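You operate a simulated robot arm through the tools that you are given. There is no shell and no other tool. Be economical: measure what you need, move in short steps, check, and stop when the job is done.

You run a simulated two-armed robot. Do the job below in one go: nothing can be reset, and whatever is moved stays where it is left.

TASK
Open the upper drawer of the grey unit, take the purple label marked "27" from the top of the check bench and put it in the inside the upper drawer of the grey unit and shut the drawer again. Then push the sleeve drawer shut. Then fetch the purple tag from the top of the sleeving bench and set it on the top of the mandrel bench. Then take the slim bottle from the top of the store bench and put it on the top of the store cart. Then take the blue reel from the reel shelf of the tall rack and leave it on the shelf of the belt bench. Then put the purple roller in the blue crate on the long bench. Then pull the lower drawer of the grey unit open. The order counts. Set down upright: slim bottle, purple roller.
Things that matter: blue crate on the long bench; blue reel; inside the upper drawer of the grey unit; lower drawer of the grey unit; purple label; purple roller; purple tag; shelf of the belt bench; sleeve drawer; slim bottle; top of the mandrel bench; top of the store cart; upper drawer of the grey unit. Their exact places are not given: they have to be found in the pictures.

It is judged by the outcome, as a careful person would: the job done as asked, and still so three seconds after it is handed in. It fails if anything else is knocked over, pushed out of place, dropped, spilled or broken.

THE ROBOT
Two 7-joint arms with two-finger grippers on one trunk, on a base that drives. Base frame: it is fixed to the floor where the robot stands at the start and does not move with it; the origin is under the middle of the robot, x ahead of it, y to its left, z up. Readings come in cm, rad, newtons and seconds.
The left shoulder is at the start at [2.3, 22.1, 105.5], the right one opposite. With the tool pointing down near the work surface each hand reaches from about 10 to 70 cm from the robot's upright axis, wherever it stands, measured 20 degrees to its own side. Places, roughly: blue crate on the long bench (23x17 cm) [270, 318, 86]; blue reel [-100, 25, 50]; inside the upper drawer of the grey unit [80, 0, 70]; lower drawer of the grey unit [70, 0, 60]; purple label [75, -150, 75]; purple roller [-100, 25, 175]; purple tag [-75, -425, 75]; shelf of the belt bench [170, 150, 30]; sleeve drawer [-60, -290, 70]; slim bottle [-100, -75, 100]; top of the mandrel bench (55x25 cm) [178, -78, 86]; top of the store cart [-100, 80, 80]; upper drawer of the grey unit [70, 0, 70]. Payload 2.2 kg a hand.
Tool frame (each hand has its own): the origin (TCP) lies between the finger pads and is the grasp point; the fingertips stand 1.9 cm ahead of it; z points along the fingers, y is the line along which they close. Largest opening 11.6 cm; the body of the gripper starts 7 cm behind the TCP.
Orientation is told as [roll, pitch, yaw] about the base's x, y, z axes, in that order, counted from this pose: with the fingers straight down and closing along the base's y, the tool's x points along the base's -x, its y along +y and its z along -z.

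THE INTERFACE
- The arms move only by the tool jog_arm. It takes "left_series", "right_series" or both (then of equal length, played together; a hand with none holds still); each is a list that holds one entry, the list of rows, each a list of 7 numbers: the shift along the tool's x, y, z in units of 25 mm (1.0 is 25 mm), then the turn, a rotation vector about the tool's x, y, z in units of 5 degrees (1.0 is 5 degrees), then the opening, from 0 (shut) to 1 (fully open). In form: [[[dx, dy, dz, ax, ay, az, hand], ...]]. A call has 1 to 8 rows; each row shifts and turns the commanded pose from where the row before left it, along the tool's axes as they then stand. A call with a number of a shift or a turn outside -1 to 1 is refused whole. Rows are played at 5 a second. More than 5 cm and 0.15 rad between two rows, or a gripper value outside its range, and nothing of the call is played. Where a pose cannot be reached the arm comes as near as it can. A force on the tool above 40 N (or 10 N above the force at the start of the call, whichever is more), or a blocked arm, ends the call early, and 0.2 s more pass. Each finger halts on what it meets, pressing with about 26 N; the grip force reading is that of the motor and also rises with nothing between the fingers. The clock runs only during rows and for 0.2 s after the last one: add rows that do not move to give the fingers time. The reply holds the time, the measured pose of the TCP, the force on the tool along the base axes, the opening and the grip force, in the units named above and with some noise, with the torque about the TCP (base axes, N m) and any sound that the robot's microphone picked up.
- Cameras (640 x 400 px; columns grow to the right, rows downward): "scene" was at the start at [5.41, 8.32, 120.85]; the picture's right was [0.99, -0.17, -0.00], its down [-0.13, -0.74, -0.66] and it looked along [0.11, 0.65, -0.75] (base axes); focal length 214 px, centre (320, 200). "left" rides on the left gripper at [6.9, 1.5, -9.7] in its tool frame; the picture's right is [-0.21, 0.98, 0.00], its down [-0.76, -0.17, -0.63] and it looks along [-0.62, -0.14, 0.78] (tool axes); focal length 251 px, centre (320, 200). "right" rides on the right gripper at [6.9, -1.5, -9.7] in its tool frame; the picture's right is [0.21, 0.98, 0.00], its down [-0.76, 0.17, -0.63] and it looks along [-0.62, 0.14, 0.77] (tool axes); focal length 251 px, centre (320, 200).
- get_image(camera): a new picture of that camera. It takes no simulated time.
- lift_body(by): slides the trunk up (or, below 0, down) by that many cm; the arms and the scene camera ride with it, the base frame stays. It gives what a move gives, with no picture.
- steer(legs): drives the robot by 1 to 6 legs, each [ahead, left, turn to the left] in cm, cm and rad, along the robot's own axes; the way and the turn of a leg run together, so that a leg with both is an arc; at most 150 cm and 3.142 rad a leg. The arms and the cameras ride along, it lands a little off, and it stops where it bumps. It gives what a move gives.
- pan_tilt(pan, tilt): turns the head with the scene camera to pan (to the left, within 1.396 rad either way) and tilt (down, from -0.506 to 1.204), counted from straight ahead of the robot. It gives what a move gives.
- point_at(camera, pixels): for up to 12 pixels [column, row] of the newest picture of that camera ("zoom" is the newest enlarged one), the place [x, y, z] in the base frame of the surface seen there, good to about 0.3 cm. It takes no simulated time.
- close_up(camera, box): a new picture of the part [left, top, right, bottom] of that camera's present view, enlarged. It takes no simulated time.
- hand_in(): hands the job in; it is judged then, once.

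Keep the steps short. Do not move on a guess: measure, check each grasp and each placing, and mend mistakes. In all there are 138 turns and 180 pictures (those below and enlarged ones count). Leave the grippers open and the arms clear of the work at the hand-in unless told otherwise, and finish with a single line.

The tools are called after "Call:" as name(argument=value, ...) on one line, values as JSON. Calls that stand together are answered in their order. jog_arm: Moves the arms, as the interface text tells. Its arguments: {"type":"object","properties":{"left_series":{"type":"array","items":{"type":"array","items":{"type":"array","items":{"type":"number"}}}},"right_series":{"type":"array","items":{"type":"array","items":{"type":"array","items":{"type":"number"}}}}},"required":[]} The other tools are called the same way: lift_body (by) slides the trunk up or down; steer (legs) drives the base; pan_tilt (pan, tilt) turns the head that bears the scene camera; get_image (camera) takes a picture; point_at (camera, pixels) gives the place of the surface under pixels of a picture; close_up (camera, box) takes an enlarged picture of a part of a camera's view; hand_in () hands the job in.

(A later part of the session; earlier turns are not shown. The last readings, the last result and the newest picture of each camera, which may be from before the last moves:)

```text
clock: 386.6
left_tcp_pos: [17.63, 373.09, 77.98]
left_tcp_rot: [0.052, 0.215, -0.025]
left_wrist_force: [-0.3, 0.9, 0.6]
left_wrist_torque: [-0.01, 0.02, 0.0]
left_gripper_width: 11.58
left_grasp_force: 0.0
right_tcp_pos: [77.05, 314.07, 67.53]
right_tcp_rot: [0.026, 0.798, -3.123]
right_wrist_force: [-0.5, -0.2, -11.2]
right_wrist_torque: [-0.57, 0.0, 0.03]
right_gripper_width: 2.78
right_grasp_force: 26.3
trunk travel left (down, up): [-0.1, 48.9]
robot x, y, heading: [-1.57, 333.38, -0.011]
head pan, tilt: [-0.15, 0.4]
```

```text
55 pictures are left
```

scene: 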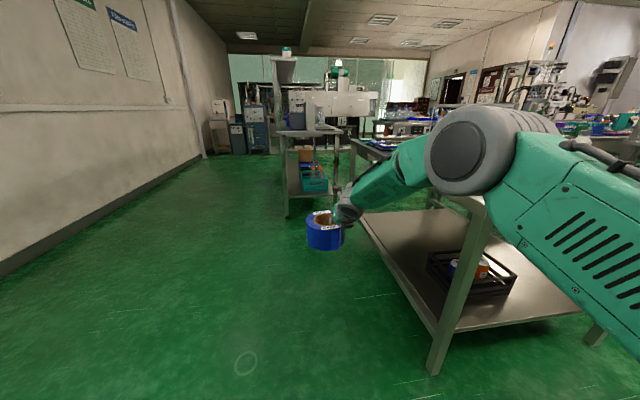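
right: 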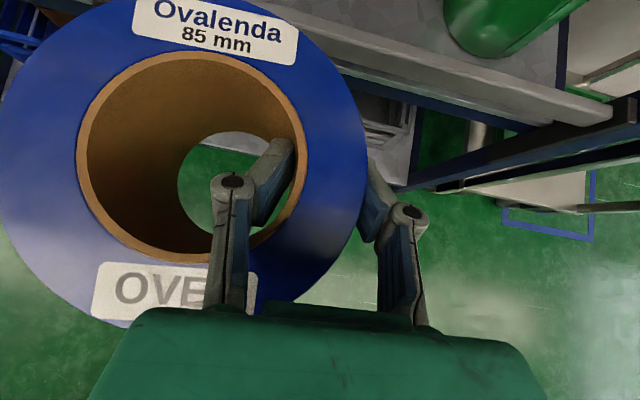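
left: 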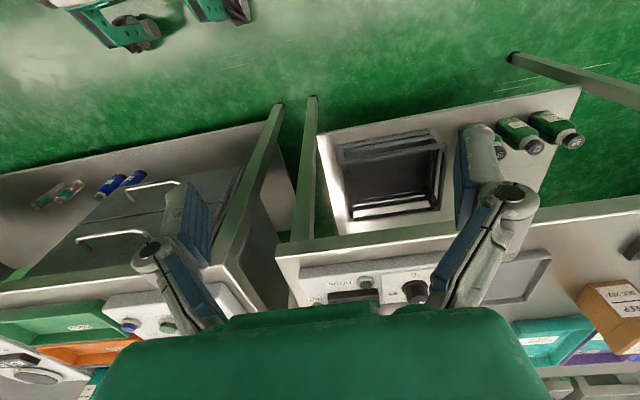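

Call:
point_at(camera="scene", pixels=[[288, 216], [285, 132], [330, 135], [350, 142], [375, 160], [352, 186], [338, 180], [300, 150], [260, 180], [330, 198], [325, 218]])

Call:
close_up(camera="scene", box=[230, 60, 450, 230])

```text
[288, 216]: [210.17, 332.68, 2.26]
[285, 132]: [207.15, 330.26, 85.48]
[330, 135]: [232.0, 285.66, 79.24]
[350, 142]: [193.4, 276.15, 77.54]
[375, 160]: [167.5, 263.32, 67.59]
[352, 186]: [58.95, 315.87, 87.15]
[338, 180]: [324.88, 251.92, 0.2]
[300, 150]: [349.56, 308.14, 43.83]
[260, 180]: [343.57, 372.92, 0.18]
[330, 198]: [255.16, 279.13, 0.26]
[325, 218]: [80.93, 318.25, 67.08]
```

```text
2.35 times, centred on (340, 145) of scene
```

zoom: 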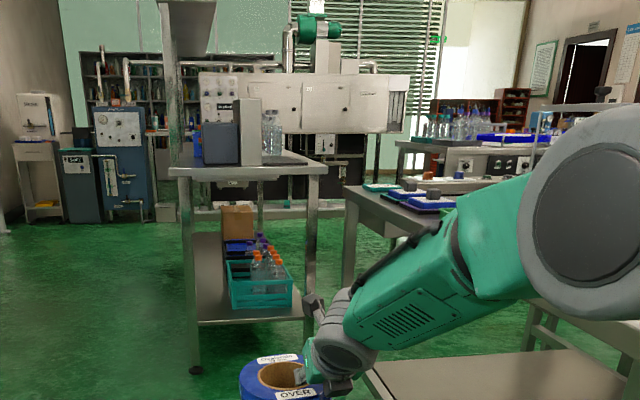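

The gap beside the long bench looks narrow. I'll look instead into the gap between the front bench and this one (y≈140–205) for the belt bench.

Call:
steer(legs=[[-35, 0, 0.011], [0, -150, 0], [0, -11, 0]])

Call:
pan_tilt(pan=0.1, tilt=0.35)

Call:
get_image(camera="scene")

```text
clock: 396.7
left_tcp_pos: [-16.22, 215.32, 76.64]
left_tcp_rot: [0.013, 0.222, 0.005]
left_wrist_force: [-0.4, 0.5, -1.2]
left_wrist_torque: [-0.05, 0.01, 0.05]
left_gripper_width: 11.6
left_grasp_force: 0.0
right_tcp_pos: [44.9, 158.09, 67.91]
right_tcp_rot: [0.052, 0.798, -3.07]
right_wrist_force: [-0.2, 4.1, -9.8]
right_wrist_torque: [-0.58, 0.01, -0.13]
right_gripper_width: 2.8
right_grasp_force: 25.8
trunk travel left (down, up): [-0.1, 48.9]
robot x, y, heading: [-34.3, 173.52, 0.024]
head pan, tilt: [-0.15, 0.4]
```

```text
clock: 397.4
left_tcp_pos: [-16.31, 214.58, 77.21]
left_tcp_rot: [0.01, 0.231, 0.012]
left_wrist_force: [-0.1, 0.5, -0.4]
left_wrist_torque: [-0.09, 0.03, 0.0]
left_gripper_width: 11.59
left_grasp_force: 0.1
right_tcp_pos: [44.74, 157.38, 67.72]
right_tcp_rot: [0.028, 0.8, -3.086]
right_wrist_force: [0.0, 1.7, -10.8]
right_wrist_torque: [-0.53, 0.03, -0.02]
right_gripper_width: 2.78
right_grasp_force: 26.3
trunk travel left (down, up): [-0.1, 48.9]
robot x, y, heading: [-34.38, 173.35, 0.019]
head pan, tilt: [0.099, 0.351]
```

```text
53 pictures are left
```

scene: 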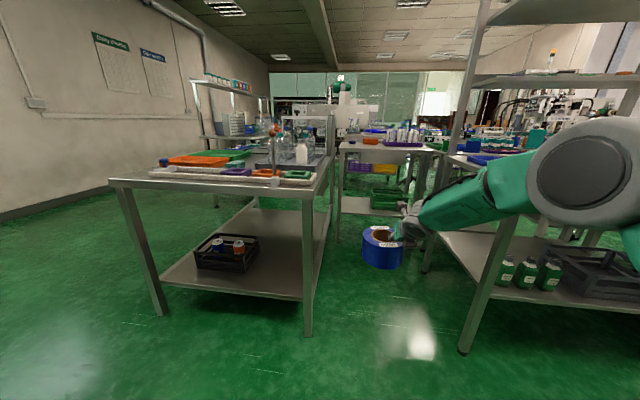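

Call:
close_up(camera="scene", box=[310, 110, 490, 270])

Call:
point_at(camera="scene", pixels=[[340, 145], [430, 150], [385, 150], [360, 200], [380, 203], [345, 212], [340, 240], [325, 280], [318, 300], [470, 330], [445, 150], [410, 230]])

```text
2.50 times, centred on (400, 190) of scene
```

zoom: 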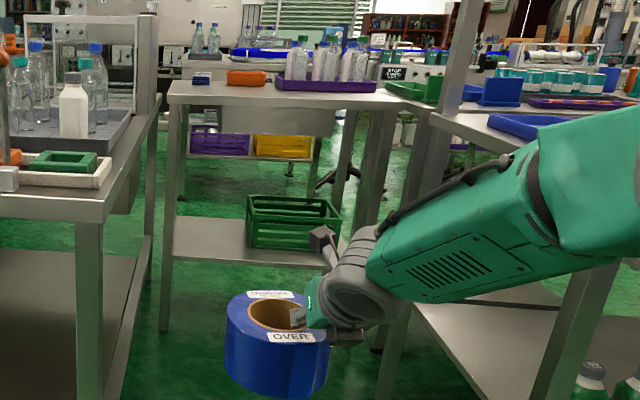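

```text
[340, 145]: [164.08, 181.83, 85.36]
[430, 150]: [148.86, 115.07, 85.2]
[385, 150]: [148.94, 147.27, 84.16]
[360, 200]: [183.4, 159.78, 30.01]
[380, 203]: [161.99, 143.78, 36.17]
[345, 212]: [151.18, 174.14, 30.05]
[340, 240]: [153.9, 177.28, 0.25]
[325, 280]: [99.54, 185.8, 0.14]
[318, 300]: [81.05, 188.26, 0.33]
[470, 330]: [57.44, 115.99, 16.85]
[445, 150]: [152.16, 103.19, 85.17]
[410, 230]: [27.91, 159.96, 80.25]
```

That's the belt bench: shelf z 30, front x≈149, free from y≈153 to 175 beside a green crate. Before entering the gap I tuck the left hand in and forward.

Call:
jog_arm(left_series=[[[-0.7, -0.9, 0, 0, 0, 0, 1], [-0.7, -0.9, 0, 0, 0, 0, 1], [-0.7, -0.9, 0, 0, 0, 0, 1], [-0.7, -0.9, 0, 0, 0, 0, 1], [-0.7, -0.9, 0, 0, 0, 0, 1], [-0.7, -0.9, 0, 0, 0, 0, 1], [-0.5, -0.9, 0, 0, 0, 0, 1], [-0.5, -0.9, 0, 0, 0, 0, 1]]])

Call:
close_up(camera="scene", box=[330, 150, 450, 230])

Call:
pan_tilt(pan=0.7, tilt=0.8)

Call:
get_image(camera="scene")

```text
clock: 399.2
left_tcp_pos: [-2.56, 195.04, 74.31]
left_tcp_rot: [0.052, 0.22, 0.012]
left_wrist_force: [0.7, -0.9, 0.2]
left_wrist_torque: [0.12, 0.04, -0.04]
left_gripper_width: 11.62
left_grasp_force: 0.0
left hand out of reach, approached as far as the arm can: row 1, 2
right_tcp_pos: [44.83, 154.95, 67.41]
right_tcp_rot: [-0.002, 0.801, -3.112]
right_wrist_force: [0.0, -1.7, -10.5]
right_wrist_torque: [-0.52, 0.02, 0.02]
right_gripper_width: 2.78
right_grasp_force: 26.0
trunk travel left (down, up): [-0.1, 48.9]
robot x, y, heading: [-34.09, 172.72, 0.024]
head pan, tilt: [0.099, 0.351]
```

```text
5.00 times, centred on (390, 190) of scene
```

zoom: 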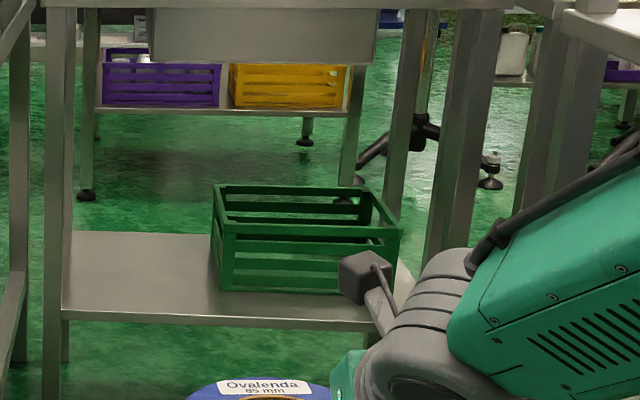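

```text
clock: 400.2
left_tcp_pos: [-2.64, 196.73, 73.9]
left_tcp_rot: [0.036, 0.218, 0.012]
left_wrist_force: [-0.5, 0.6, -0.2]
left_wrist_torque: [-0.03, 0.02, 0.0]
left_gripper_width: 11.61
left_grasp_force: 0.1
right_tcp_pos: [44.84, 156.72, 67.74]
right_tcp_rot: [0.018, 0.803, -3.093]
right_wrist_force: [0.5, 0.7, -9.6]
right_wrist_torque: [-0.58, 0.05, -0.05]
right_gripper_width: 2.78
right_grasp_force: 25.8
trunk travel left (down, up): [-0.1, 48.9]
robot x, y, heading: [-34.18, 173.39, 0.022]
head pan, tilt: [0.7, 0.799]
```

```text
50 pictures are left
```

scene: 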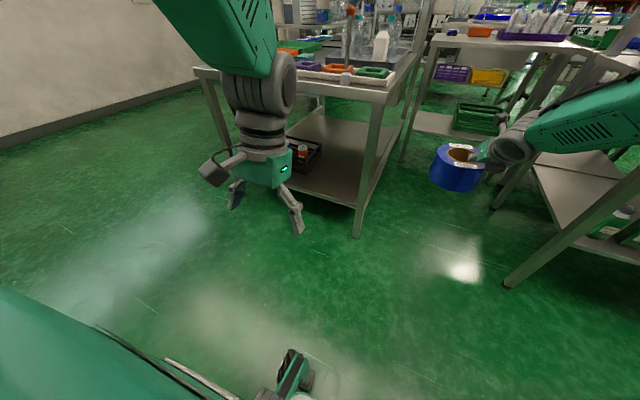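

Call:
point_at(camera="scene", pixels=[[215, 30], [170, 10], [250, 20], [240, 90], [357, 236], [506, 286], [360, 90], [270, 60], [205, 165]])

```text
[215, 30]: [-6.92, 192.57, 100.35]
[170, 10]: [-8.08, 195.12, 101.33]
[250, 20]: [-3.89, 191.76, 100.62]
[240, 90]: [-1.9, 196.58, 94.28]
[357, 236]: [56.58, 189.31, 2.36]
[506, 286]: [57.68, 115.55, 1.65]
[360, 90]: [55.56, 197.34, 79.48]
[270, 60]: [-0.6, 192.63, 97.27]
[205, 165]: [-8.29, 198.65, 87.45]
```

Call:
point_at(camera="zoom", pixels=[[66, 310], [218, 288], [215, 190], [335, 290], [150, 300], [90, 240], [190, 235], [250, 50], [55, 60]])

```text
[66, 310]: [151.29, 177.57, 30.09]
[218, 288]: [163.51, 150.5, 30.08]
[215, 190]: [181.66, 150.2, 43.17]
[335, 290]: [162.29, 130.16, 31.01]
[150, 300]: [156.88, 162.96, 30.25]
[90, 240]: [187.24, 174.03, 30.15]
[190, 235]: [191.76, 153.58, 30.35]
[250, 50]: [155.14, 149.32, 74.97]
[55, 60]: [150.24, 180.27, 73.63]
```

Gap spans y 115–189; robot fits if centred. Free shelf patch: x 150–163, y 151–177. I shift the right hand 10 cm left relative to the body, then centre in the gap.

Call:
jog_arm(right_series=[[[0, -0.4, 0, 0, 0, 0, 0], [0, -0.7, 0, 0, 0, 0, 0], [0, -0.8, 0, 0, 0, 0, 0], [0, -0.8, 0, 0, 0, 0, 0], [0, -0.7, 0, 0, 0, 0, 0], [0, -0.4, 0, 0, 0, 0, 0], [0, 0, 0, 0, 0, 0, 0]]])

Call:
steer(legs=[[0, -19.5, 0], [0, 0, 0.05], [40, -2.5, 0]])

Call:
get_image(camera="scene")

```text
clock: 401.8
left_tcp_pos: [-2.58, 196.58, 73.92]
left_tcp_rot: [0.031, 0.219, 0.014]
left_wrist_force: [0.7, 0.6, 0.0]
left_wrist_torque: [-0.01, 0.01, -0.02]
left_gripper_width: 11.61
left_grasp_force: 0.0
right_tcp_pos: [44.39, 165.97, 67.63]
right_tcp_rot: [0.015, 0.803, -3.098]
right_wrist_force: [0.6, -0.3, -11.3]
right_wrist_torque: [-0.54, 0.02, -0.04]
right_gripper_width: 2.8
right_grasp_force: 25.8
trunk travel left (down, up): [-0.1, 48.9]
robot x, y, heading: [-34.48, 173.15, 0.023]
head pan, tilt: [0.7, 0.799]
```

```text
clock: 405.9
left_tcp_pos: [36.95, 179.42, 73.96]
left_tcp_rot: [0.03, 0.219, 0.07]
left_wrist_force: [0.3, 0.2, 0.0]
left_wrist_torque: [0.02, 0.03, 0.01]
left_gripper_width: 11.6
left_grasp_force: 0.0
right_tcp_pos: [85.72, 151.72, 67.76]
right_tcp_rot: [0.018, 0.8, -3.037]
right_wrist_force: [1.0, -0.3, -10.2]
right_wrist_torque: [-0.5, -0.03, -0.01]
right_gripper_width: 2.77
right_grasp_force: 26.3
trunk travel left (down, up): [-0.1, 48.9]
robot x, y, heading: [6.88, 154.21, 0.079]
head pan, tilt: [0.7, 0.799]
```

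```text
49 pictures are left
```

scene: 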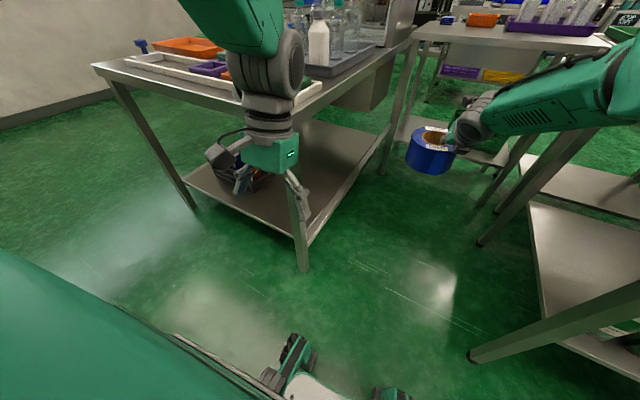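

I tuck the left hand 7 cm further in, then drive 60 cm into the gap.

Call:
jog_arm(left_series=[[[0, -0.9, 0, 0, 0, 0, 0.5], [0, -0.9, 0, 0, 0, 0, 0.3], [0, -0.9, 0, 0, 0, 0, 0.1], [0, 0, 0, 0, 0, 0, 0.1]]])

Call:
steer(legs=[[50, -5, 0]])

Call:
get_image(camera="scene")

```text
clock: 406.9
left_tcp_pos: [37.56, 172.88, 74.71]
left_tcp_rot: [-0.033, 0.224, 0.091]
left_wrist_force: [-0.1, 0.1, -0.5]
left_wrist_torque: [0.0, 0.0, -0.01]
left_gripper_width: 1.17
left_grasp_force: 0.0
right_tcp_pos: [85.48, 151.62, 67.97]
right_tcp_rot: [0.016, 0.805, -3.039]
right_wrist_force: [0.3, -0.1, -10.9]
right_wrist_torque: [-0.53, 0.0, -0.02]
right_gripper_width: 2.84
right_grasp_force: 26.4
trunk travel left (down, up): [-0.1, 48.9]
robot x, y, heading: [6.89, 154.6, 0.077]
head pan, tilt: [0.7, 0.799]
```

```text
clock: 409.9
left_tcp_pos: [87.3, 172.13, 74.0]
left_tcp_rot: [0.026, 0.217, 0.079]
left_wrist_force: [0.4, 0.5, 0.1]
left_wrist_torque: [-0.02, 0.01, 0.01]
left_gripper_width: 1.15
left_grasp_force: 0.1
right_tcp_pos: [135.83, 151.53, 67.98]
right_tcp_rot: [0.016, 0.803, -3.032]
right_wrist_force: [0.0, 0.4, -11.2]
right_wrist_torque: [-0.53, -0.02, 0.01]
right_gripper_width: 2.82
right_grasp_force: 25.9
trunk travel left (down, up): [-0.1, 48.9]
robot x, y, heading: [56.67, 153.58, 0.089]
head pan, tilt: [0.7, 0.799]
```

```text
48 pictures are left
```

scene: 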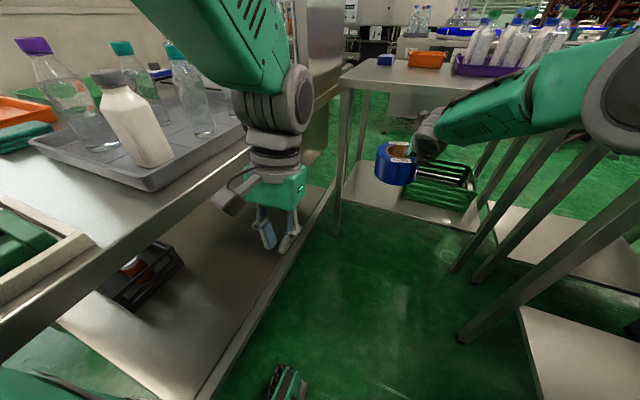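

I lower the reel in front of the shelf to TCP z ≈38.

Call:
jog_arm(right_series=[[[-0.3, 0, 0.3, 0, 0, 0, 0], [-0.6, 0, 0.6, 0, 0, 0, 0], [-0.7, 0, 0.7, 0, 0, 0, 0], [-0.7, 0, 0.7, 0, 0, 0, 0], [-0.7, 0, 0.7, 0, 0, 0, 0], [-0.7, 0, 0.7, 0, 0, 0, 0], [-0.6, 0, 0.6, 0, 0, 0, 0], [-0.3, 0, 0.3, 0, 0, 0, 0]]])

Call:
jog_arm(right_series=[[[-0.3, 0, 0.3, 0, 0, 0, 0], [-0.7, 0, 0.7, 0, 0, 0, 0], [-0.7, 0, 0.7, 0, 0, 0, 0], [-0.7, 0, 0.7, 0, 0, 0, 0], [-0.7, 0, 0.7, 0, 0, 0, 0], [-0.6, 0, 0.6, 0, 0, 0, 0], [-0.2, 0, 0.2, 0, 0, 0, 0], [0, 0, 0, 0, 0, 0, 0]]])

Call:
get_image(camera="right")

Call:
pan_tilt(pan=0, tilt=0.7)

Call:
get_image(camera="scene")

```text
clock: 411.7
left_tcp_pos: [87.01, 172.08, 74.26]
left_tcp_rot: [0.023, 0.212, 0.081]
left_wrist_force: [-0.6, -0.5, 0.2]
left_wrist_torque: [-0.01, -0.01, 0.03]
left_gripper_width: 1.14
left_grasp_force: 0.1
right_tcp_pos: [136.07, 151.44, 52.09]
right_tcp_rot: [0.015, 0.809, -3.031]
right_wrist_force: [0.7, -1.1, -10.0]
right_wrist_torque: [-0.51, -0.01, 0.0]
right_gripper_width: 2.81
right_grasp_force: 26.1
trunk travel left (down, up): [-0.1, 48.9]
robot x, y, heading: [57.02, 153.38, 0.088]
head pan, tilt: [0.7, 0.799]
```

```text
clock: 413.5
left_tcp_pos: [86.94, 172.0, 74.12]
left_tcp_rot: [0.026, 0.21, 0.078]
left_wrist_force: [0.0, 0.2, 0.4]
left_wrist_torque: [0.02, 0.02, -0.03]
left_gripper_width: 1.14
left_grasp_force: 0.1
right_tcp_pos: [135.93, 150.09, 41.72]
right_tcp_rot: [0.016, 0.809, -3.031]
right_wrist_force: [-0.1, -0.1, -10.8]
right_wrist_torque: [-0.54, 0.02, -0.01]
right_gripper_width: 2.9
right_grasp_force: 26.4
right hand out of reach, approached as far as the arm can: row 5, 6
trunk travel left (down, up): [-0.1, 48.9]
robot x, y, heading: [57.39, 154.01, 0.089]
head pan, tilt: [0.7, 0.799]
```

```text
47 pictures are left
```

right: 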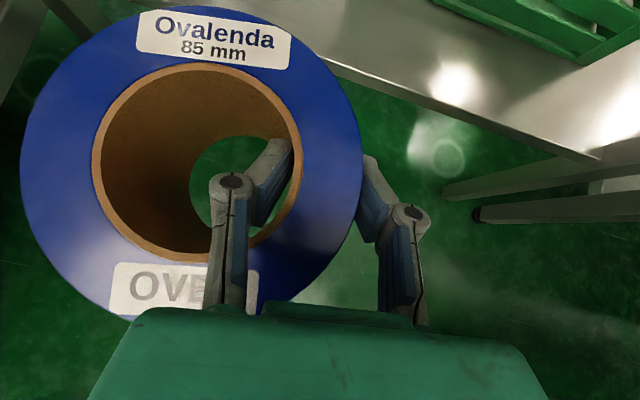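

```text
clock: 414.6
left_tcp_pos: [86.91, 171.92, 74.32]
left_tcp_rot: [0.028, 0.21, 0.077]
left_wrist_force: [0.0, 0.5, 0.5]
left_wrist_torque: [0.01, 0.0, 0.02]
left_gripper_width: 1.15
left_grasp_force: 0.1
right_tcp_pos: [135.97, 150.18, 41.69]
right_tcp_rot: [0.014, 0.807, -3.029]
right_wrist_force: [-0.2, 1.1, -10.7]
right_wrist_torque: [-0.52, -0.05, 0.03]
right_gripper_width: 2.89
right_grasp_force: 26.3
trunk travel left (down, up): [-0.1, 48.9]
robot x, y, heading: [56.95, 153.58, 0.086]
head pan, tilt: [0.0, 0.7]
```

```text
46 pictures are left
```

scene: 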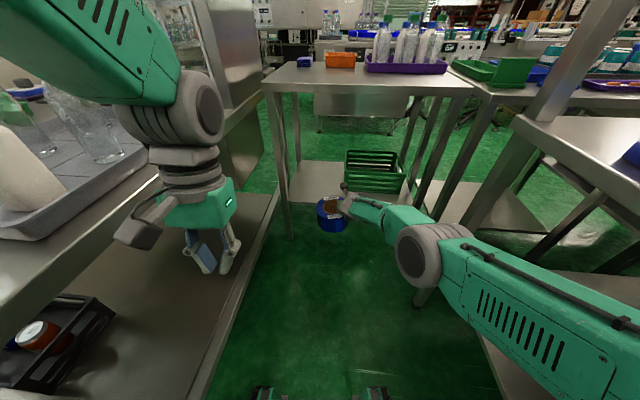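

At the reach limit; I move back-down diagonally (toward the robot) 6 cm.

Call:
jog_arm(right_series=[[[-0.3, 0, 0, 0, 0, 0, 0], [-0.5, 0, 0, 0, 0, 0, 0], [-0.5, 0, 0, 0, 0, 0, 0], [-0.5, 0, 0, 0, 0, 0, 0], [-0.3, 0, 0, 0, 0, 0, 0], [0, 0, 0, 0, 0, 0, 0]]])

Call:
close_up(camera="scene", box=[260, 130, 440, 250])

Call:
point_at(camera="zoom", pixels=[[250, 310], [250, 345], [210, 290], [320, 180], [440, 220], [150, 230], [115, 230]])

```text
clock: 416.0
left_tcp_pos: [87.0, 172.01, 74.17]
left_tcp_rot: [0.029, 0.211, 0.079]
left_wrist_force: [0.6, -0.3, 0.6]
left_wrist_torque: [0.03, -0.01, -0.01]
left_gripper_width: 1.15
left_grasp_force: 0.1
right_tcp_pos: [132.4, 150.05, 37.83]
right_tcp_rot: [0.016, 0.809, -3.029]
right_wrist_force: [-0.3, -0.1, -10.6]
right_wrist_torque: [-0.5, -0.03, 0.0]
right_gripper_width: 2.88
right_grasp_force: 26.0
trunk travel left (down, up): [-0.1, 48.9]
robot x, y, heading: [56.68, 153.45, 0.087]
head pan, tilt: [0.0, 0.7]
```

```text
3.33 times, centred on (350, 190) of scene
```

zoom: 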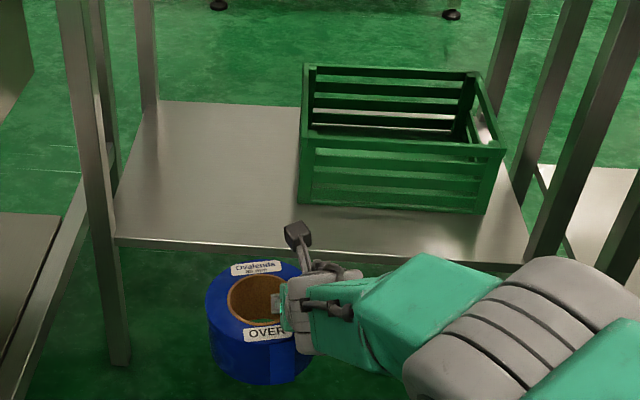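

```text
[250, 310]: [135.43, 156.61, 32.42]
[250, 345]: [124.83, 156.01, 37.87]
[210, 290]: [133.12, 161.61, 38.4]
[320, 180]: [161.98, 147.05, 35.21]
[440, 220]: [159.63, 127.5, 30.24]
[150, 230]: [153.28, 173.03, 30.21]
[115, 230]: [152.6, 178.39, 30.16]
```

Call:
point_at(camera="zoom", pixels=[[255, 375], [230, 372], [215, 360], [237, 340], [300, 360], [222, 285], [250, 268], [290, 276]])

```text
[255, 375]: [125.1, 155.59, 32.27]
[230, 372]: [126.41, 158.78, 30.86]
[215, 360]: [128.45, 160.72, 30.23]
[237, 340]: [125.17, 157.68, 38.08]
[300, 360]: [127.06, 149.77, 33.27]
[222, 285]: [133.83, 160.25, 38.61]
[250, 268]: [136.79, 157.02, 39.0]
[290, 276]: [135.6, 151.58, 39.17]
```

Lowest reel edge is ≈30.2, shelf 30.1. I raise 1.5 cm, then drive 28 cm ahead over the shelf.

Call:
jog_arm(right_series=[[[0.2, 0, -0.2, 0, 0, 0, 0], [0.22, 0, -0.22, 0, 0, 0, 0], [0.1, 0, -0.1, 0, 0, 0, 0], [0, 0, 0, 0, 0, 0, 0]]])

Call:
steer(legs=[[14, 0.5, 0], [14, 0.5, 0]])

Call:
close_up(camera="scene", box=[250, 150, 450, 290])

```text
clock: 417.0
left_tcp_pos: [86.96, 172.15, 74.11]
left_tcp_rot: [0.026, 0.21, 0.081]
left_wrist_force: [-0.1, 0.4, 0.0]
left_wrist_torque: [0.0, 0.03, -0.02]
left_gripper_width: 1.15
left_grasp_force: 0.0
right_tcp_pos: [132.33, 150.03, 39.62]
right_tcp_rot: [0.015, 0.809, -3.03]
right_wrist_force: [-0.6, -0.2, -9.9]
right_wrist_torque: [-0.52, -0.01, -0.02]
right_gripper_width: 2.89
right_grasp_force: 26.3
trunk travel left (down, up): [-0.1, 48.9]
robot x, y, heading: [56.67, 153.8, 0.087]
head pan, tilt: [0.0, 0.7]
```

```text
clock: 419.2
left_tcp_pos: [114.76, 175.63, 74.12]
left_tcp_rot: [0.027, 0.212, 0.08]
left_wrist_force: [0.6, 0.8, 0.2]
left_wrist_torque: [0.01, -0.01, -0.01]
left_gripper_width: 1.15
left_grasp_force: 0.1
right_tcp_pos: [159.96, 153.59, 39.47]
right_tcp_rot: [0.016, 0.806, -3.031]
right_wrist_force: [-0.6, 0.1, -10.1]
right_wrist_torque: [-0.5, -0.04, 0.02]
right_gripper_width: 2.85
right_grasp_force: 26.1
trunk travel left (down, up): [-0.1, 48.9]
robot x, y, heading: [84.41, 157.23, 0.091]
head pan, tilt: [0.0, 0.7]
```

```text
2.86 times, centred on (350, 220) of scene
```

zoom: 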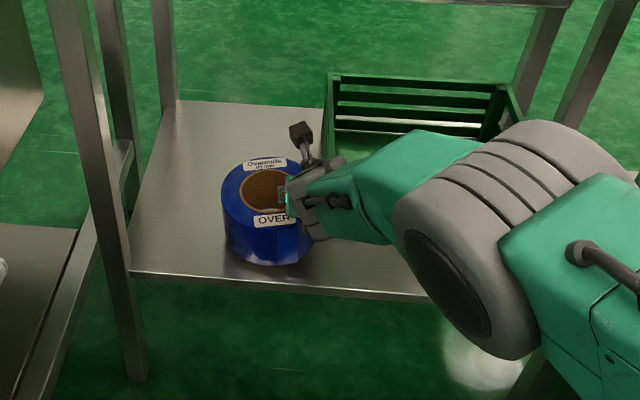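

Over the shelf, clear of the crate. I lower ~2 cm onto it.

Call:
jog_arm(right_series=[[[-0.12, 0, 0.12, 0, 0, 0, 0], [-0.12, 0, 0.12, 0, 0, 0, 0], [-0.12, 0, 0.12, 0, 0, 0, 0], [-0.1, 0, 0.1, 0, 0, 0, 0], [-0.1, 0, 0.1, 0, 0, 0, 0], [-0.06, 0, 0.06, 0, 0, 0, 0], [0, 0, 0, 0, 0, 0, 0]]])

```text
clock: 420.8
left_tcp_pos: [114.28, 175.53, 74.37]
left_tcp_rot: [0.027, 0.207, 0.081]
left_wrist_force: [-0.3, -0.1, 0.3]
left_wrist_torque: [0.01, 0.0, 0.0]
left_gripper_width: 1.17
left_grasp_force: 0.0
right_tcp_pos: [160.19, 153.71, 37.68]
right_tcp_rot: [0.017, 0.813, -3.031]
right_wrist_force: [1.0, -1.7, 2.0]
right_wrist_torque: [-0.5, 0.53, 0.09]
right_gripper_width: 2.72
right_grasp_force: 25.9
trunk travel left (down, up): [-0.1, 48.9]
robot x, y, heading: [84.6, 157.25, 0.089]
head pan, tilt: [0.0, 0.7]
```

Contact made. I lower slightly more, open, and retreat along the finger axis.

Call:
jog_arm(right_series=[[[-0.08, 0, 0.08, 0, 0, 0, 0], [0, 0, 0, 0, 0, 0, 0.3], [0, 0, 0, 0, 0, 0, 0.42], [0, 0, 0, 0, 0, 0, 0.45], [0, 0, -0.4, 0, 0, 0, 0.45], [0, 0, -0.8, 0, 0, 0, 0.45], [0, 0, -1, 0, 0, 0, 0.45], [0, 0, -1, 0, 0, 0, 0.45]]])

Call:
steer(legs=[[-15, 0, 0]])

Call:
close_up(camera="scene", box=[250, 120, 450, 260])

```text
clock: 422.6
left_tcp_pos: [114.21, 175.57, 74.39]
left_tcp_rot: [0.027, 0.206, 0.08]
left_wrist_force: [0.9, 0.8, 0.5]
left_wrist_torque: [0.0, 0.01, 0.03]
left_gripper_width: 1.15
left_grasp_force: 0.1
right_tcp_pos: [154.33, 153.42, 42.54]
right_tcp_rot: [0.016, 0.814, -3.029]
right_wrist_force: [0.0, -0.1, -0.8]
right_wrist_torque: [-0.03, -0.02, 0.0]
right_gripper_width: 5.23
right_grasp_force: 0.0
right hand out of reach, approached as far as the arm can: row 5
trunk travel left (down, up): [-0.1, 48.9]
robot x, y, heading: [84.54, 157.42, 0.09]
head pan, tilt: [0.0, 0.7]
```

```text
clock: 424.0
left_tcp_pos: [98.95, 174.16, 74.45]
left_tcp_rot: [0.027, 0.207, 0.078]
left_wrist_force: [-1.0, -1.1, -0.1]
left_wrist_torque: [-0.01, -0.01, -0.03]
left_gripper_width: 1.18
left_grasp_force: 0.0
right_tcp_pos: [139.03, 151.92, 42.47]
right_tcp_rot: [0.017, 0.809, -3.031]
right_wrist_force: [-0.1, 0.1, 1.0]
right_wrist_torque: [-0.01, -0.02, 0.01]
right_gripper_width: 5.22
right_grasp_force: 0.1
trunk travel left (down, up): [-0.1, 48.9]
robot x, y, heading: [69.53, 156.04, 0.082]
head pan, tilt: [0.0, 0.7]
```

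```text
2.86 times, centred on (350, 190) of scene
```

zoom: 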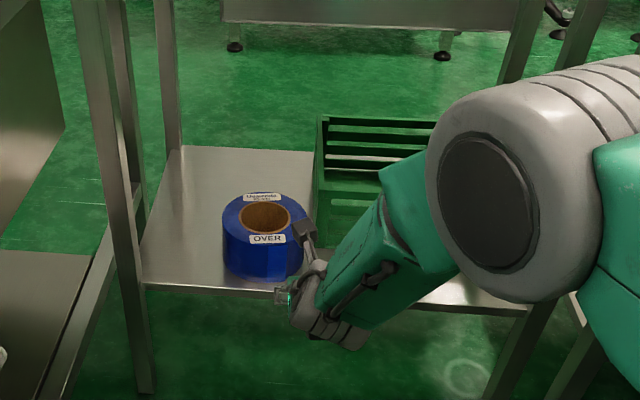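

The reel rests on the belt-bench shelf. Now I back out of the gap, turn to face the rack, and look up for the purple roller.

Call:
steer(legs=[[-55, 4, 0], [-48, 4, 0]])

Call:
steer(legs=[[0, 0, 3.06], [0, 110, 0]])

Call:
pan_tilt(pan=0.3, tilt=-0.25)

Call:
get_image(camera="scene")

```text
clock: 429.7
left_tcp_pos: [-6.46, 173.52, 74.51]
left_tcp_rot: [0.027, 0.204, 0.075]
left_wrist_force: [-0.3, 1.3, -0.3]
left_wrist_torque: [-0.01, -0.04, -0.02]
left_gripper_width: 1.17
left_grasp_force: 0.1
right_tcp_pos: [33.8, 151.15, 42.68]
right_tcp_rot: [0.016, 0.815, -3.033]
right_wrist_force: [0.2, 0.7, 1.4]
right_wrist_torque: [0.0, 0.01, 0.0]
right_gripper_width: 5.22
right_grasp_force: 0.2
trunk travel left (down, up): [-0.1, 48.9]
robot x, y, heading: [-36.03, 155.26, 0.085]
head pan, tilt: [0.0, 0.7]
```

```text
clock: 440.4
left_tcp_pos: [-64.28, 73.31, 74.61]
left_tcp_rot: [0.021, 0.195, -3.128]
left_wrist_force: [1.2, -2.1, 0.1]
left_wrist_torque: [0.13, 0.02, 0.01]
left_gripper_width: 1.14
left_grasp_force: 0.0
right_tcp_pos: [-103.88, 101.84, 43.19]
right_tcp_rot: [0.068, 0.822, 0.049]
right_wrist_force: [1.1, 0.7, 0.1]
right_wrist_torque: [-0.02, -0.02, 0.07]
right_gripper_width: 5.22
right_grasp_force: 0.0
trunk travel left (down, up): [-0.1, 48.9]
robot x, y, heading: [-34.73, 90.14, -3.121]
head pan, tilt: [0.0, 0.7]
stopped in leg 2: the robot was blocked; the commanded pose is now the measured one
```

```text
clock: 441.7
left_tcp_pos: [-64.32, 74.08, 74.64]
left_tcp_rot: [0.028, 0.195, -3.128]
left_wrist_force: [-0.3, 0.4, -0.3]
left_wrist_torque: [0.01, -0.03, 0.0]
left_gripper_width: 1.19
left_grasp_force: 0.1
right_tcp_pos: [-103.83, 101.53, 43.08]
right_tcp_rot: [0.05, 0.823, 0.043]
right_wrist_force: [0.1, -0.6, -0.2]
right_wrist_torque: [0.01, -0.02, -0.02]
right_gripper_width: 5.22
right_grasp_force: 0.1
trunk travel left (down, up): [-0.1, 48.9]
robot x, y, heading: [-34.43, 90.18, -3.118]
head pan, tilt: [0.3, -0.25]
```

```text
42 pictures are left
```

scene: 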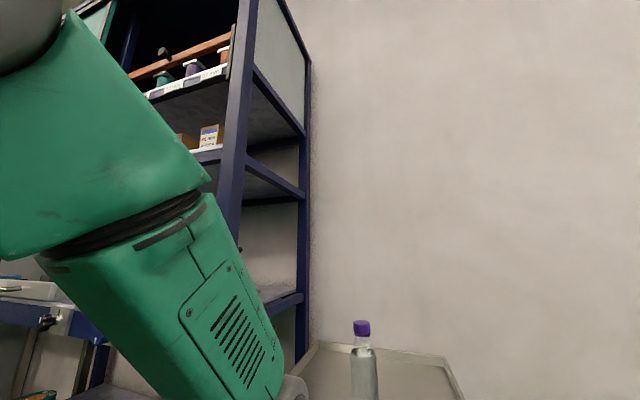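

My right hand bumped the cart's side; the bottle still stands. I move away right, then back, and check the cart.

Call:
point_at(camera="scene", pixels=[[362, 328], [365, 370], [440, 380], [455, 395], [400, 370]])

Call:
steer(legs=[[0, -12, 0], [-45, 0, -0.02]])

Call:
pan_tilt(pan=0.1, tilt=0.4)

Call:
get_image(camera="scene")

```text
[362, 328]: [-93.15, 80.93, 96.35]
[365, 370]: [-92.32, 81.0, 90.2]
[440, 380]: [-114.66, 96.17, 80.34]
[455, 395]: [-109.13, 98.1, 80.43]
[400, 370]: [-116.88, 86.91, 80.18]
```

```text
clock: 445.2
left_tcp_pos: [-19.24, 87.61, 74.81]
left_tcp_rot: [0.031, 0.194, -3.136]
left_wrist_force: [0.0, 1.1, 0.1]
left_wrist_torque: [-0.05, 0.02, -0.01]
left_gripper_width: 1.14
left_grasp_force: 0.1
right_tcp_pos: [-58.64, 115.19, 43.14]
right_tcp_rot: [0.044, 0.822, 0.032]
right_wrist_force: [0.7, 0.3, 0.4]
right_wrist_torque: [-0.06, -0.03, 0.05]
right_gripper_width: 5.23
right_grasp_force: 0.0
trunk travel left (down, up): [-0.1, 48.9]
robot x, y, heading: [10.66, 103.14, -3.125]
head pan, tilt: [0.3, -0.25]
```

```text
clock: 446.3
left_tcp_pos: [-18.98, 87.73, 74.9]
left_tcp_rot: [0.036, 0.192, -3.137]
left_wrist_force: [0.0, -0.6, 0.7]
left_wrist_torque: [-0.01, -0.05, -0.02]
left_gripper_width: 1.14
left_grasp_force: 0.2
right_tcp_pos: [-58.47, 115.35, 43.09]
right_tcp_rot: [0.038, 0.826, 0.027]
right_wrist_force: [0.2, 0.7, -0.1]
right_wrist_torque: [-0.03, 0.02, 0.02]
right_gripper_width: 5.23
right_grasp_force: 0.1
trunk travel left (down, up): [-0.1, 48.9]
robot x, y, heading: [10.81, 103.4, -3.125]
head pan, tilt: [0.099, 0.4]
```

```text
41 pictures are left
```

scene: 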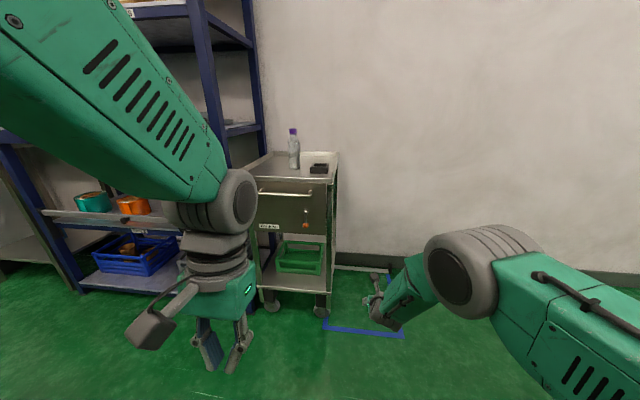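

Cart and bottle are unmoved (bottle at y 81 as placed). I go in front of the rack, raise the trunk and look for the purple roller.

Call:
steer(legs=[[-5, 85, -0.015]])

Call:
lift_body(by=35)

Call:
pan_tilt(pan=0, tilt=-0.2)

Call:
get_image(camera="scene")

```text
clock: 450.8
left_tcp_pos: [-13.19, 2.67, 74.93]
left_tcp_rot: [0.033, 0.192, -3.14]
left_wrist_force: [0.1, 0.1, 0.6]
left_wrist_torque: [-0.03, 0.01, -0.01]
left_gripper_width: 1.17
left_grasp_force: 0.0
right_tcp_pos: [-52.37, 30.47, 43.3]
right_tcp_rot: [0.041, 0.823, 0.025]
right_wrist_force: [-0.3, 0.2, -0.7]
right_wrist_torque: [0.02, 0.0, 0.01]
right_gripper_width: 5.23
right_grasp_force: 0.0
trunk travel left (down, up): [-0.1, 48.9]
robot x, y, heading: [17.17, 18.13, -3.132]
head pan, tilt: [0.099, 0.4]
```

```text
clock: 454.2
left_tcp_pos: [-13.11, 2.58, 109.86]
left_tcp_rot: [0.031, 0.191, -3.14]
left_wrist_force: [-0.7, 0.3, 0.5]
left_wrist_torque: [-0.02, 0.0, 0.01]
left_gripper_width: 1.15
left_grasp_force: 0.0
right_tcp_pos: [-52.36, 30.32, 78.41]
right_tcp_rot: [0.042, 0.825, 0.028]
right_wrist_force: [0.5, -0.3, 0.7]
right_wrist_torque: [0.0, 0.02, -0.01]
right_gripper_width: 5.22
right_grasp_force: 0.1
trunk travel left (down, up): [-35.1, 13.9]
robot x, y, heading: [16.8, 18.16, -3.133]
head pan, tilt: [0.099, 0.4]
```

```text
clock: 455.2
left_tcp_pos: [-13.09, 2.58, 109.95]
left_tcp_rot: [0.03, 0.19, -3.14]
left_wrist_force: [0.5, -0.1, -0.2]
left_wrist_torque: [0.01, 0.0, 0.0]
left_gripper_width: 1.15
left_grasp_force: 0.1
right_tcp_pos: [-52.43, 30.3, 78.4]
right_tcp_rot: [0.044, 0.825, 0.029]
right_wrist_force: [-0.3, 0.4, 0.1]
right_wrist_torque: [0.03, 0.0, 0.03]
right_gripper_width: 5.24
right_grasp_force: 0.0
trunk travel left (down, up): [-35.1, 13.9]
robot x, y, heading: [16.83, 18.2, -3.13]
head pan, tilt: [0.0, -0.201]
```

```text
40 pictures are left
```

scene: 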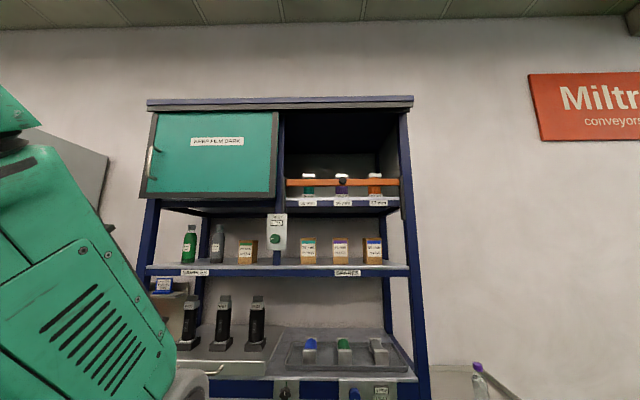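

Call:
close_up(camera="scene", box=[270, 150, 420, 250])

Call:
point_at(camera="scene", pixels=[[342, 176], [342, 182], [343, 189], [342, 193], [342, 202], [330, 182], [308, 178], [375, 178], [342, 130], [385, 150], [320, 203], [342, 108]])

```text
4.00 times, centred on (345, 200) of scene
```

zoom: 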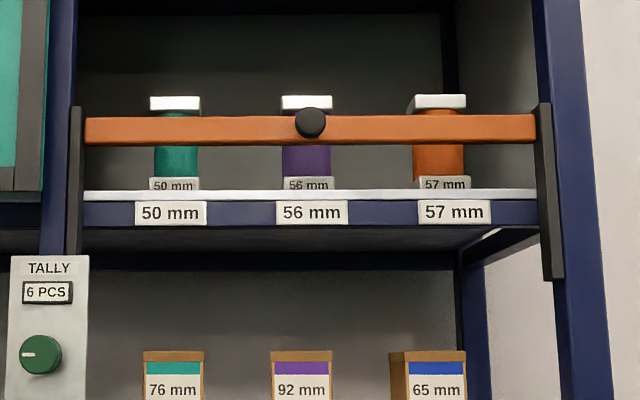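

```text
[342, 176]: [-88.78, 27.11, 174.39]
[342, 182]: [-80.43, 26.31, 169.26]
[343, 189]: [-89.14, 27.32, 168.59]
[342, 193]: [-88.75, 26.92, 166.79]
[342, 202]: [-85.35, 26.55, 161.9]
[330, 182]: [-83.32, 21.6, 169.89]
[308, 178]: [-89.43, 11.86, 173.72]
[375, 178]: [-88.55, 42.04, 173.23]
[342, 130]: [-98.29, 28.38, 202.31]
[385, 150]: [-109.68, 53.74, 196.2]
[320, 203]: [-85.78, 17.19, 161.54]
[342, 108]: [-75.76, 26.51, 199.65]
```

The purple "56 mm" roller stands behind a retaining bar: centre ≈(−92, 27), shelf z 163.5, top flange z 172.7–174.4, bar top 171.6. I'll grip its top flange from over the bar with a flatter hand. First raise trunk and arm in front of the rack.

Call:
lift_body(by=12)

Call:
jog_arm(right_series=[[[0.88, 0, -1, 0, 0, 0, 0.7], [0.88, 0, -1, 0, 0, 0, 0.7], [0.88, 0, -1, 0, 0, 0, 0.7], [0.88, 0, -1, 0, 0, 0, 0.7], [0.88, 0, -1, 0, 0, 0, 0.7], [0.88, 0, -1, 0, 0, 0, 0.7], [0.88, 0, -1, 0, 0, 0, 0.7], [0.88, 0, -1, 0, 0, 0, 0.7]]])

Call:
jog_arm(right_series=[[[0.88, 0, -1, 0, 0, 0, 0.7], [0.88, 0, -1, 0, 0, 0, 0.7], [0.88, 0, -1, 0, 0, 0, 0.7], [0.88, 0, -1, 0, 0, 0, 0.7], [0.88, 0, -1, 0, 0, 0, 0.7], [0.88, 0, -1, 0, 0, 0, 0.7], [0.88, 0, -1, 0, 0, 0, 0.7], [0.88, 0, -1, 0, 0, 0, 0.7]]])

Call:
jog_arm(right_series=[[[0.88, 0, -1, 0, 0, 0, 0.7], [0.88, 0, -1, 0, 0, 0, 0.7], [0, 0, 0, 0, 1, 0, 0.7], [0, 0, 0, 0, 1, 0, 0.7], [0, 0, 0, 0, 1, 0, 0.7], [0, 0, 0, 0, 1, 0, 0.7], [0, 0, 0, 0, 0.5, 0, 0.7]]])

```text
clock: 456.7
left_tcp_pos: [-13.1, 2.56, 121.97]
left_tcp_rot: [0.03, 0.189, -3.14]
left_wrist_force: [0.2, -0.8, 0.5]
left_wrist_torque: [0.03, 0.01, -0.05]
left_gripper_width: 1.19
left_grasp_force: 0.0
right_tcp_pos: [-52.46, 30.29, 90.32]
right_tcp_rot: [0.044, 0.826, 0.027]
right_wrist_force: [-0.3, 0.1, 0.1]
right_wrist_torque: [-0.02, 0.02, -0.01]
right_gripper_width: 5.24
right_grasp_force: 0.0
trunk travel left (down, up): [-47.1, 1.9]
robot x, y, heading: [16.65, 18.27, -3.134]
head pan, tilt: [0.0, -0.201]
```

```text
clock: 458.5
left_tcp_pos: [-13.01, 2.5, 122.06]
left_tcp_rot: [0.032, 0.187, -3.14]
left_wrist_force: [0.7, 0.6, 0.1]
left_wrist_torque: [-0.01, -0.02, -0.03]
left_gripper_width: 1.17
left_grasp_force: 0.0
right_tcp_pos: [-49.36, 30.8, 115.68]
right_tcp_rot: [0.017, 0.798, -0.021]
right_wrist_force: [-0.1, -0.2, 0.2]
right_wrist_torque: [0.02, 0.05, -0.02]
right_gripper_width: 8.11
right_grasp_force: 0.0
trunk travel left (down, up): [-47.1, 1.9]
robot x, y, heading: [16.96, 18.19, -3.133]
head pan, tilt: [0.0, -0.201]
```

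```text
clock: 460.3
left_tcp_pos: [-13.1, 2.54, 121.98]
left_tcp_rot: [0.029, 0.189, -3.141]
left_wrist_force: [0.4, 0.5, -0.8]
left_wrist_torque: [0.01, -0.05, -0.03]
left_gripper_width: 1.16
left_grasp_force: 0.0
right_tcp_pos: [-46.77, 28.72, 143.35]
right_tcp_rot: [0.046, 0.826, 0.027]
right_wrist_force: [-0.2, 0.5, -0.3]
right_wrist_torque: [0.0, -0.01, 0.01]
right_gripper_width: 8.1
right_grasp_force: 0.0
trunk travel left (down, up): [-47.1, 1.9]
robot x, y, heading: [17.22, 18.15, -3.13]
head pan, tilt: [0.0, -0.201]
```

```text
clock: 461.9
left_tcp_pos: [-13.02, 2.34, 122.1]
left_tcp_rot: [0.029, 0.188, -3.141]
left_wrist_force: [0.2, -0.5, -0.1]
left_wrist_torque: [-0.01, 0.0, 0.03]
left_gripper_width: 1.13
left_grasp_force: 0.1
right_tcp_pos: [-46.09, 28.32, 150.01]
right_tcp_rot: [0.09, 1.217, 0.08]
right_wrist_force: [0.5, -0.9, -0.8]
right_wrist_torque: [0.02, 0.01, 0.0]
right_gripper_width: 8.1
right_grasp_force: 0.0
trunk travel left (down, up): [-47.1, 1.9]
robot x, y, heading: [16.82, 18.17, -3.132]
head pan, tilt: [0.0, -0.201]
```

Stable. I raise to z ≈178 and look with the wrist camera.

Call:
jog_arm(right_series=[[[1, 0, -0.366, 0, 0, 0, 0.75], [1, 0, -0.366, 0, 0, 0, 0.75], [1, 0, -0.366, 0, 0, 0, 0.75], [1, 0, -0.366, 0, 0, 0, 0.75], [1, 0, -0.366, 0, 0, 0, 0.75], [1, 0, -0.366, 0, 0, 0, 0.75], [1, 0, -0.366, 0, 0, 0, 0.75], [1, 0, -0.366, 0, 0, 0, 0.75]]])

Call:
jog_arm(right_series=[[[1, 0, -0.366, 0, 0, 0, 0.75], [1, 0, -0.366, 0, 0, 0, 0.75], [0.6, 0, -0.22, 0, 0, 0, 0.75], [0, 0, 0, 0, 0, 0, 0.75], [0, 0, 0, 0, 0, 0, 0.75]]])

Call:
steer(legs=[[20, 1, 0]])

Call:
get_image(camera="right")

```text
clock: 463.7
left_tcp_pos: [-13.06, 2.52, 121.97]
left_tcp_rot: [0.031, 0.191, -3.14]
left_wrist_force: [-1.2, -0.3, -0.3]
left_wrist_torque: [0.0, -0.01, 0.01]
left_gripper_width: 1.18
left_grasp_force: 0.1
right_tcp_pos: [-46.29, 27.77, 171.49]
right_tcp_rot: [0.088, 1.217, 0.076]
right_wrist_force: [-0.2, 0.8, 0.3]
right_wrist_torque: [-0.01, 0.03, 0.01]
right_gripper_width: 8.67
right_grasp_force: 0.0
trunk travel left (down, up): [-47.1, 1.9]
robot x, y, heading: [16.65, 17.63, -3.128]
head pan, tilt: [0.0, -0.201]
```

```text
clock: 464.9
left_tcp_pos: [-13.01, 2.46, 121.99]
left_tcp_rot: [0.031, 0.189, -3.14]
left_wrist_force: [0.2, 1.1, 0.6]
left_wrist_torque: [0.0, 0.01, 0.0]
left_gripper_width: 1.15
left_grasp_force: 0.0
right_tcp_pos: [-46.02, 27.56, 178.56]
right_tcp_rot: [0.088, 1.219, 0.077]
right_wrist_force: [-0.2, -0.3, -0.4]
right_wrist_torque: [0.0, 0.02, 0.0]
right_gripper_width: 8.72
right_grasp_force: 0.1
trunk travel left (down, up): [-47.1, 1.9]
robot x, y, heading: [16.8, 18.2, -3.132]
head pan, tilt: [0.0, -0.201]
```

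```text
clock: 466.5
left_tcp_pos: [-32.46, 1.33, 122.22]
left_tcp_rot: [0.032, 0.181, -3.137]
left_wrist_force: [0.3, 0.0, 0.5]
left_wrist_torque: [0.03, 0.0, 0.03]
left_gripper_width: 1.13
left_grasp_force: 0.0
right_tcp_pos: [-65.44, 26.45, 178.64]
right_tcp_rot: [0.085, 1.22, 0.075]
right_wrist_force: [0.3, 0.4, 0.8]
right_wrist_torque: [-0.05, 0.01, 0.03]
right_gripper_width: 8.71
right_grasp_force: 0.0
trunk travel left (down, up): [-47.1, 1.9]
robot x, y, heading: [-2.72, 16.8, -3.131]
head pan, tilt: [0.0, -0.201]
```

```text
38 pictures are left
```

right: 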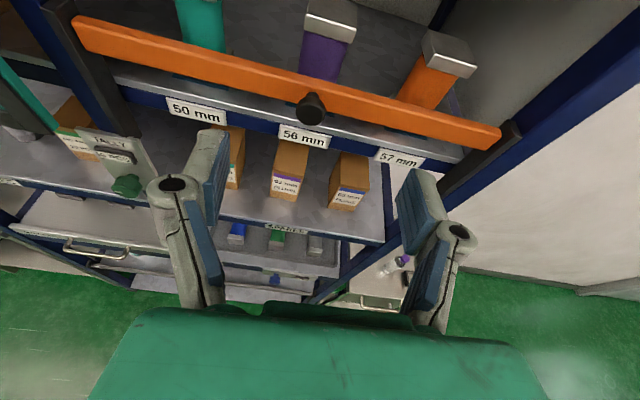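

Call:
point_at(camera="right", pixels=[[309, 8], [356, 14], [347, 38], [306, 30], [330, 20], [320, 70], [300, 88], [330, 98], [60, 20], [510, 135], [205, 20], [440, 50]])

```text
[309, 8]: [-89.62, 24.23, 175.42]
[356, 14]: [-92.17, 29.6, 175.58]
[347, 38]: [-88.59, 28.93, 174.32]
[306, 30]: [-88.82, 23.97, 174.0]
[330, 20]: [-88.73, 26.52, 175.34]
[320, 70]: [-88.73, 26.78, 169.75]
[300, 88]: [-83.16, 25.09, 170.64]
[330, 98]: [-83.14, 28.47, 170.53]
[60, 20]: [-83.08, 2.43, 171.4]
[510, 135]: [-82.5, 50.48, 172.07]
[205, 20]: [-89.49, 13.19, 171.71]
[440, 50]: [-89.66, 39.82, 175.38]
```

Flange: centre (−91.5, 26.7), z 174.1–175.5. I drive in 26 cm at z 178.6 above it.

Call:
steer(legs=[[14, 0, 0], [12, 0, 0]])

Call:
jog_arm(right_series=[[[0, 0, 0, 0, 0, 0, 0.75], [0, 0, 0, 0, 0, 0, 0.75], [0, 0, 0, 0, 0, 0, 0.75], [0, 0, 0, 0, 0, 0, 0.75]]])

Call:
get_image(camera="right")

Call:
get_image(camera="scene")

```text
clock: 468.7
left_tcp_pos: [-58.51, 0.81, 122.19]
left_tcp_rot: [0.032, 0.185, -3.137]
left_wrist_force: [-0.1, -0.4, 1.9]
left_wrist_torque: [0.01, 0.0, 0.03]
left_gripper_width: 1.15
left_grasp_force: 0.0
right_tcp_pos: [-91.47, 25.85, 178.51]
right_tcp_rot: [0.087, 1.219, 0.079]
right_wrist_force: [-0.4, 0.2, -0.7]
right_wrist_torque: [0.0, 0.01, 0.02]
right_gripper_width: 8.71
right_grasp_force: 0.1
trunk travel left (down, up): [-47.1, 1.9]
robot x, y, heading: [-28.7, 16.88, -3.126]
head pan, tilt: [0.0, -0.201]
```

```text
clock: 469.7
left_tcp_pos: [-58.26, 0.85, 121.85]
left_tcp_rot: [0.031, 0.193, -3.137]
left_wrist_force: [-0.1, -0.4, 0.2]
left_wrist_torque: [0.0, -0.01, -0.03]
left_gripper_width: 1.16
left_grasp_force: 0.1
right_tcp_pos: [-91.5, 25.81, 178.66]
right_tcp_rot: [0.086, 1.219, 0.079]
right_wrist_force: [0.0, -0.2, -0.2]
right_wrist_torque: [0.0, -0.03, 0.0]
right_gripper_width: 8.66
right_grasp_force: 0.0
trunk travel left (down, up): [-47.1, 1.9]
robot x, y, heading: [-28.47, 16.64, -3.129]
head pan, tilt: [0.0, -0.201]
```

```text
37 pictures are left
```

right: 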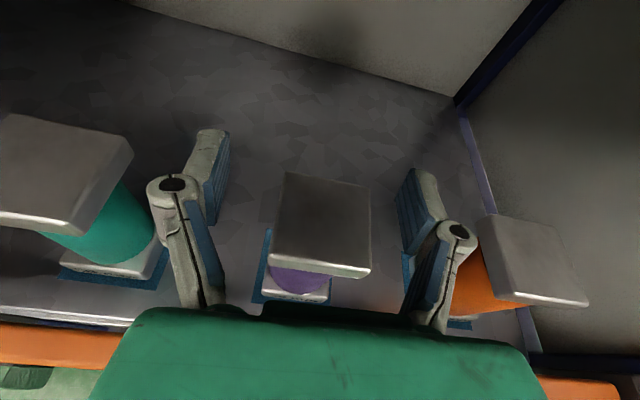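

```text
36 pictures are left
```

scene: 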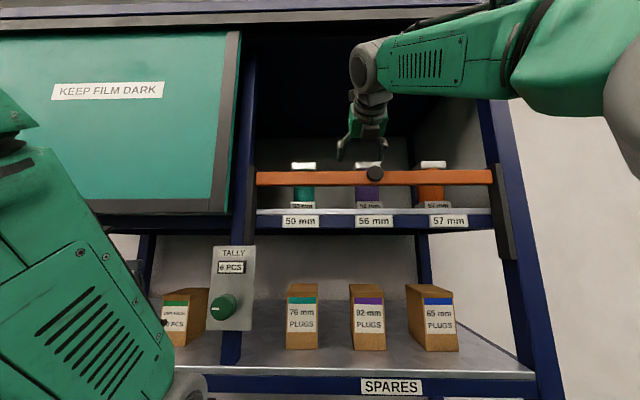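

Call:
point_at(camera="right", pixels=[[288, 176], [367, 186], [366, 268], [275, 255], [325, 220], [320, 268]])

```text
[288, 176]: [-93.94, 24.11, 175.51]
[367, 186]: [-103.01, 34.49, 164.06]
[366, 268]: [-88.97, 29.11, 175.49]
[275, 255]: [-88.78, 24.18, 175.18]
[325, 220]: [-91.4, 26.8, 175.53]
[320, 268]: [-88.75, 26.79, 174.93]
```

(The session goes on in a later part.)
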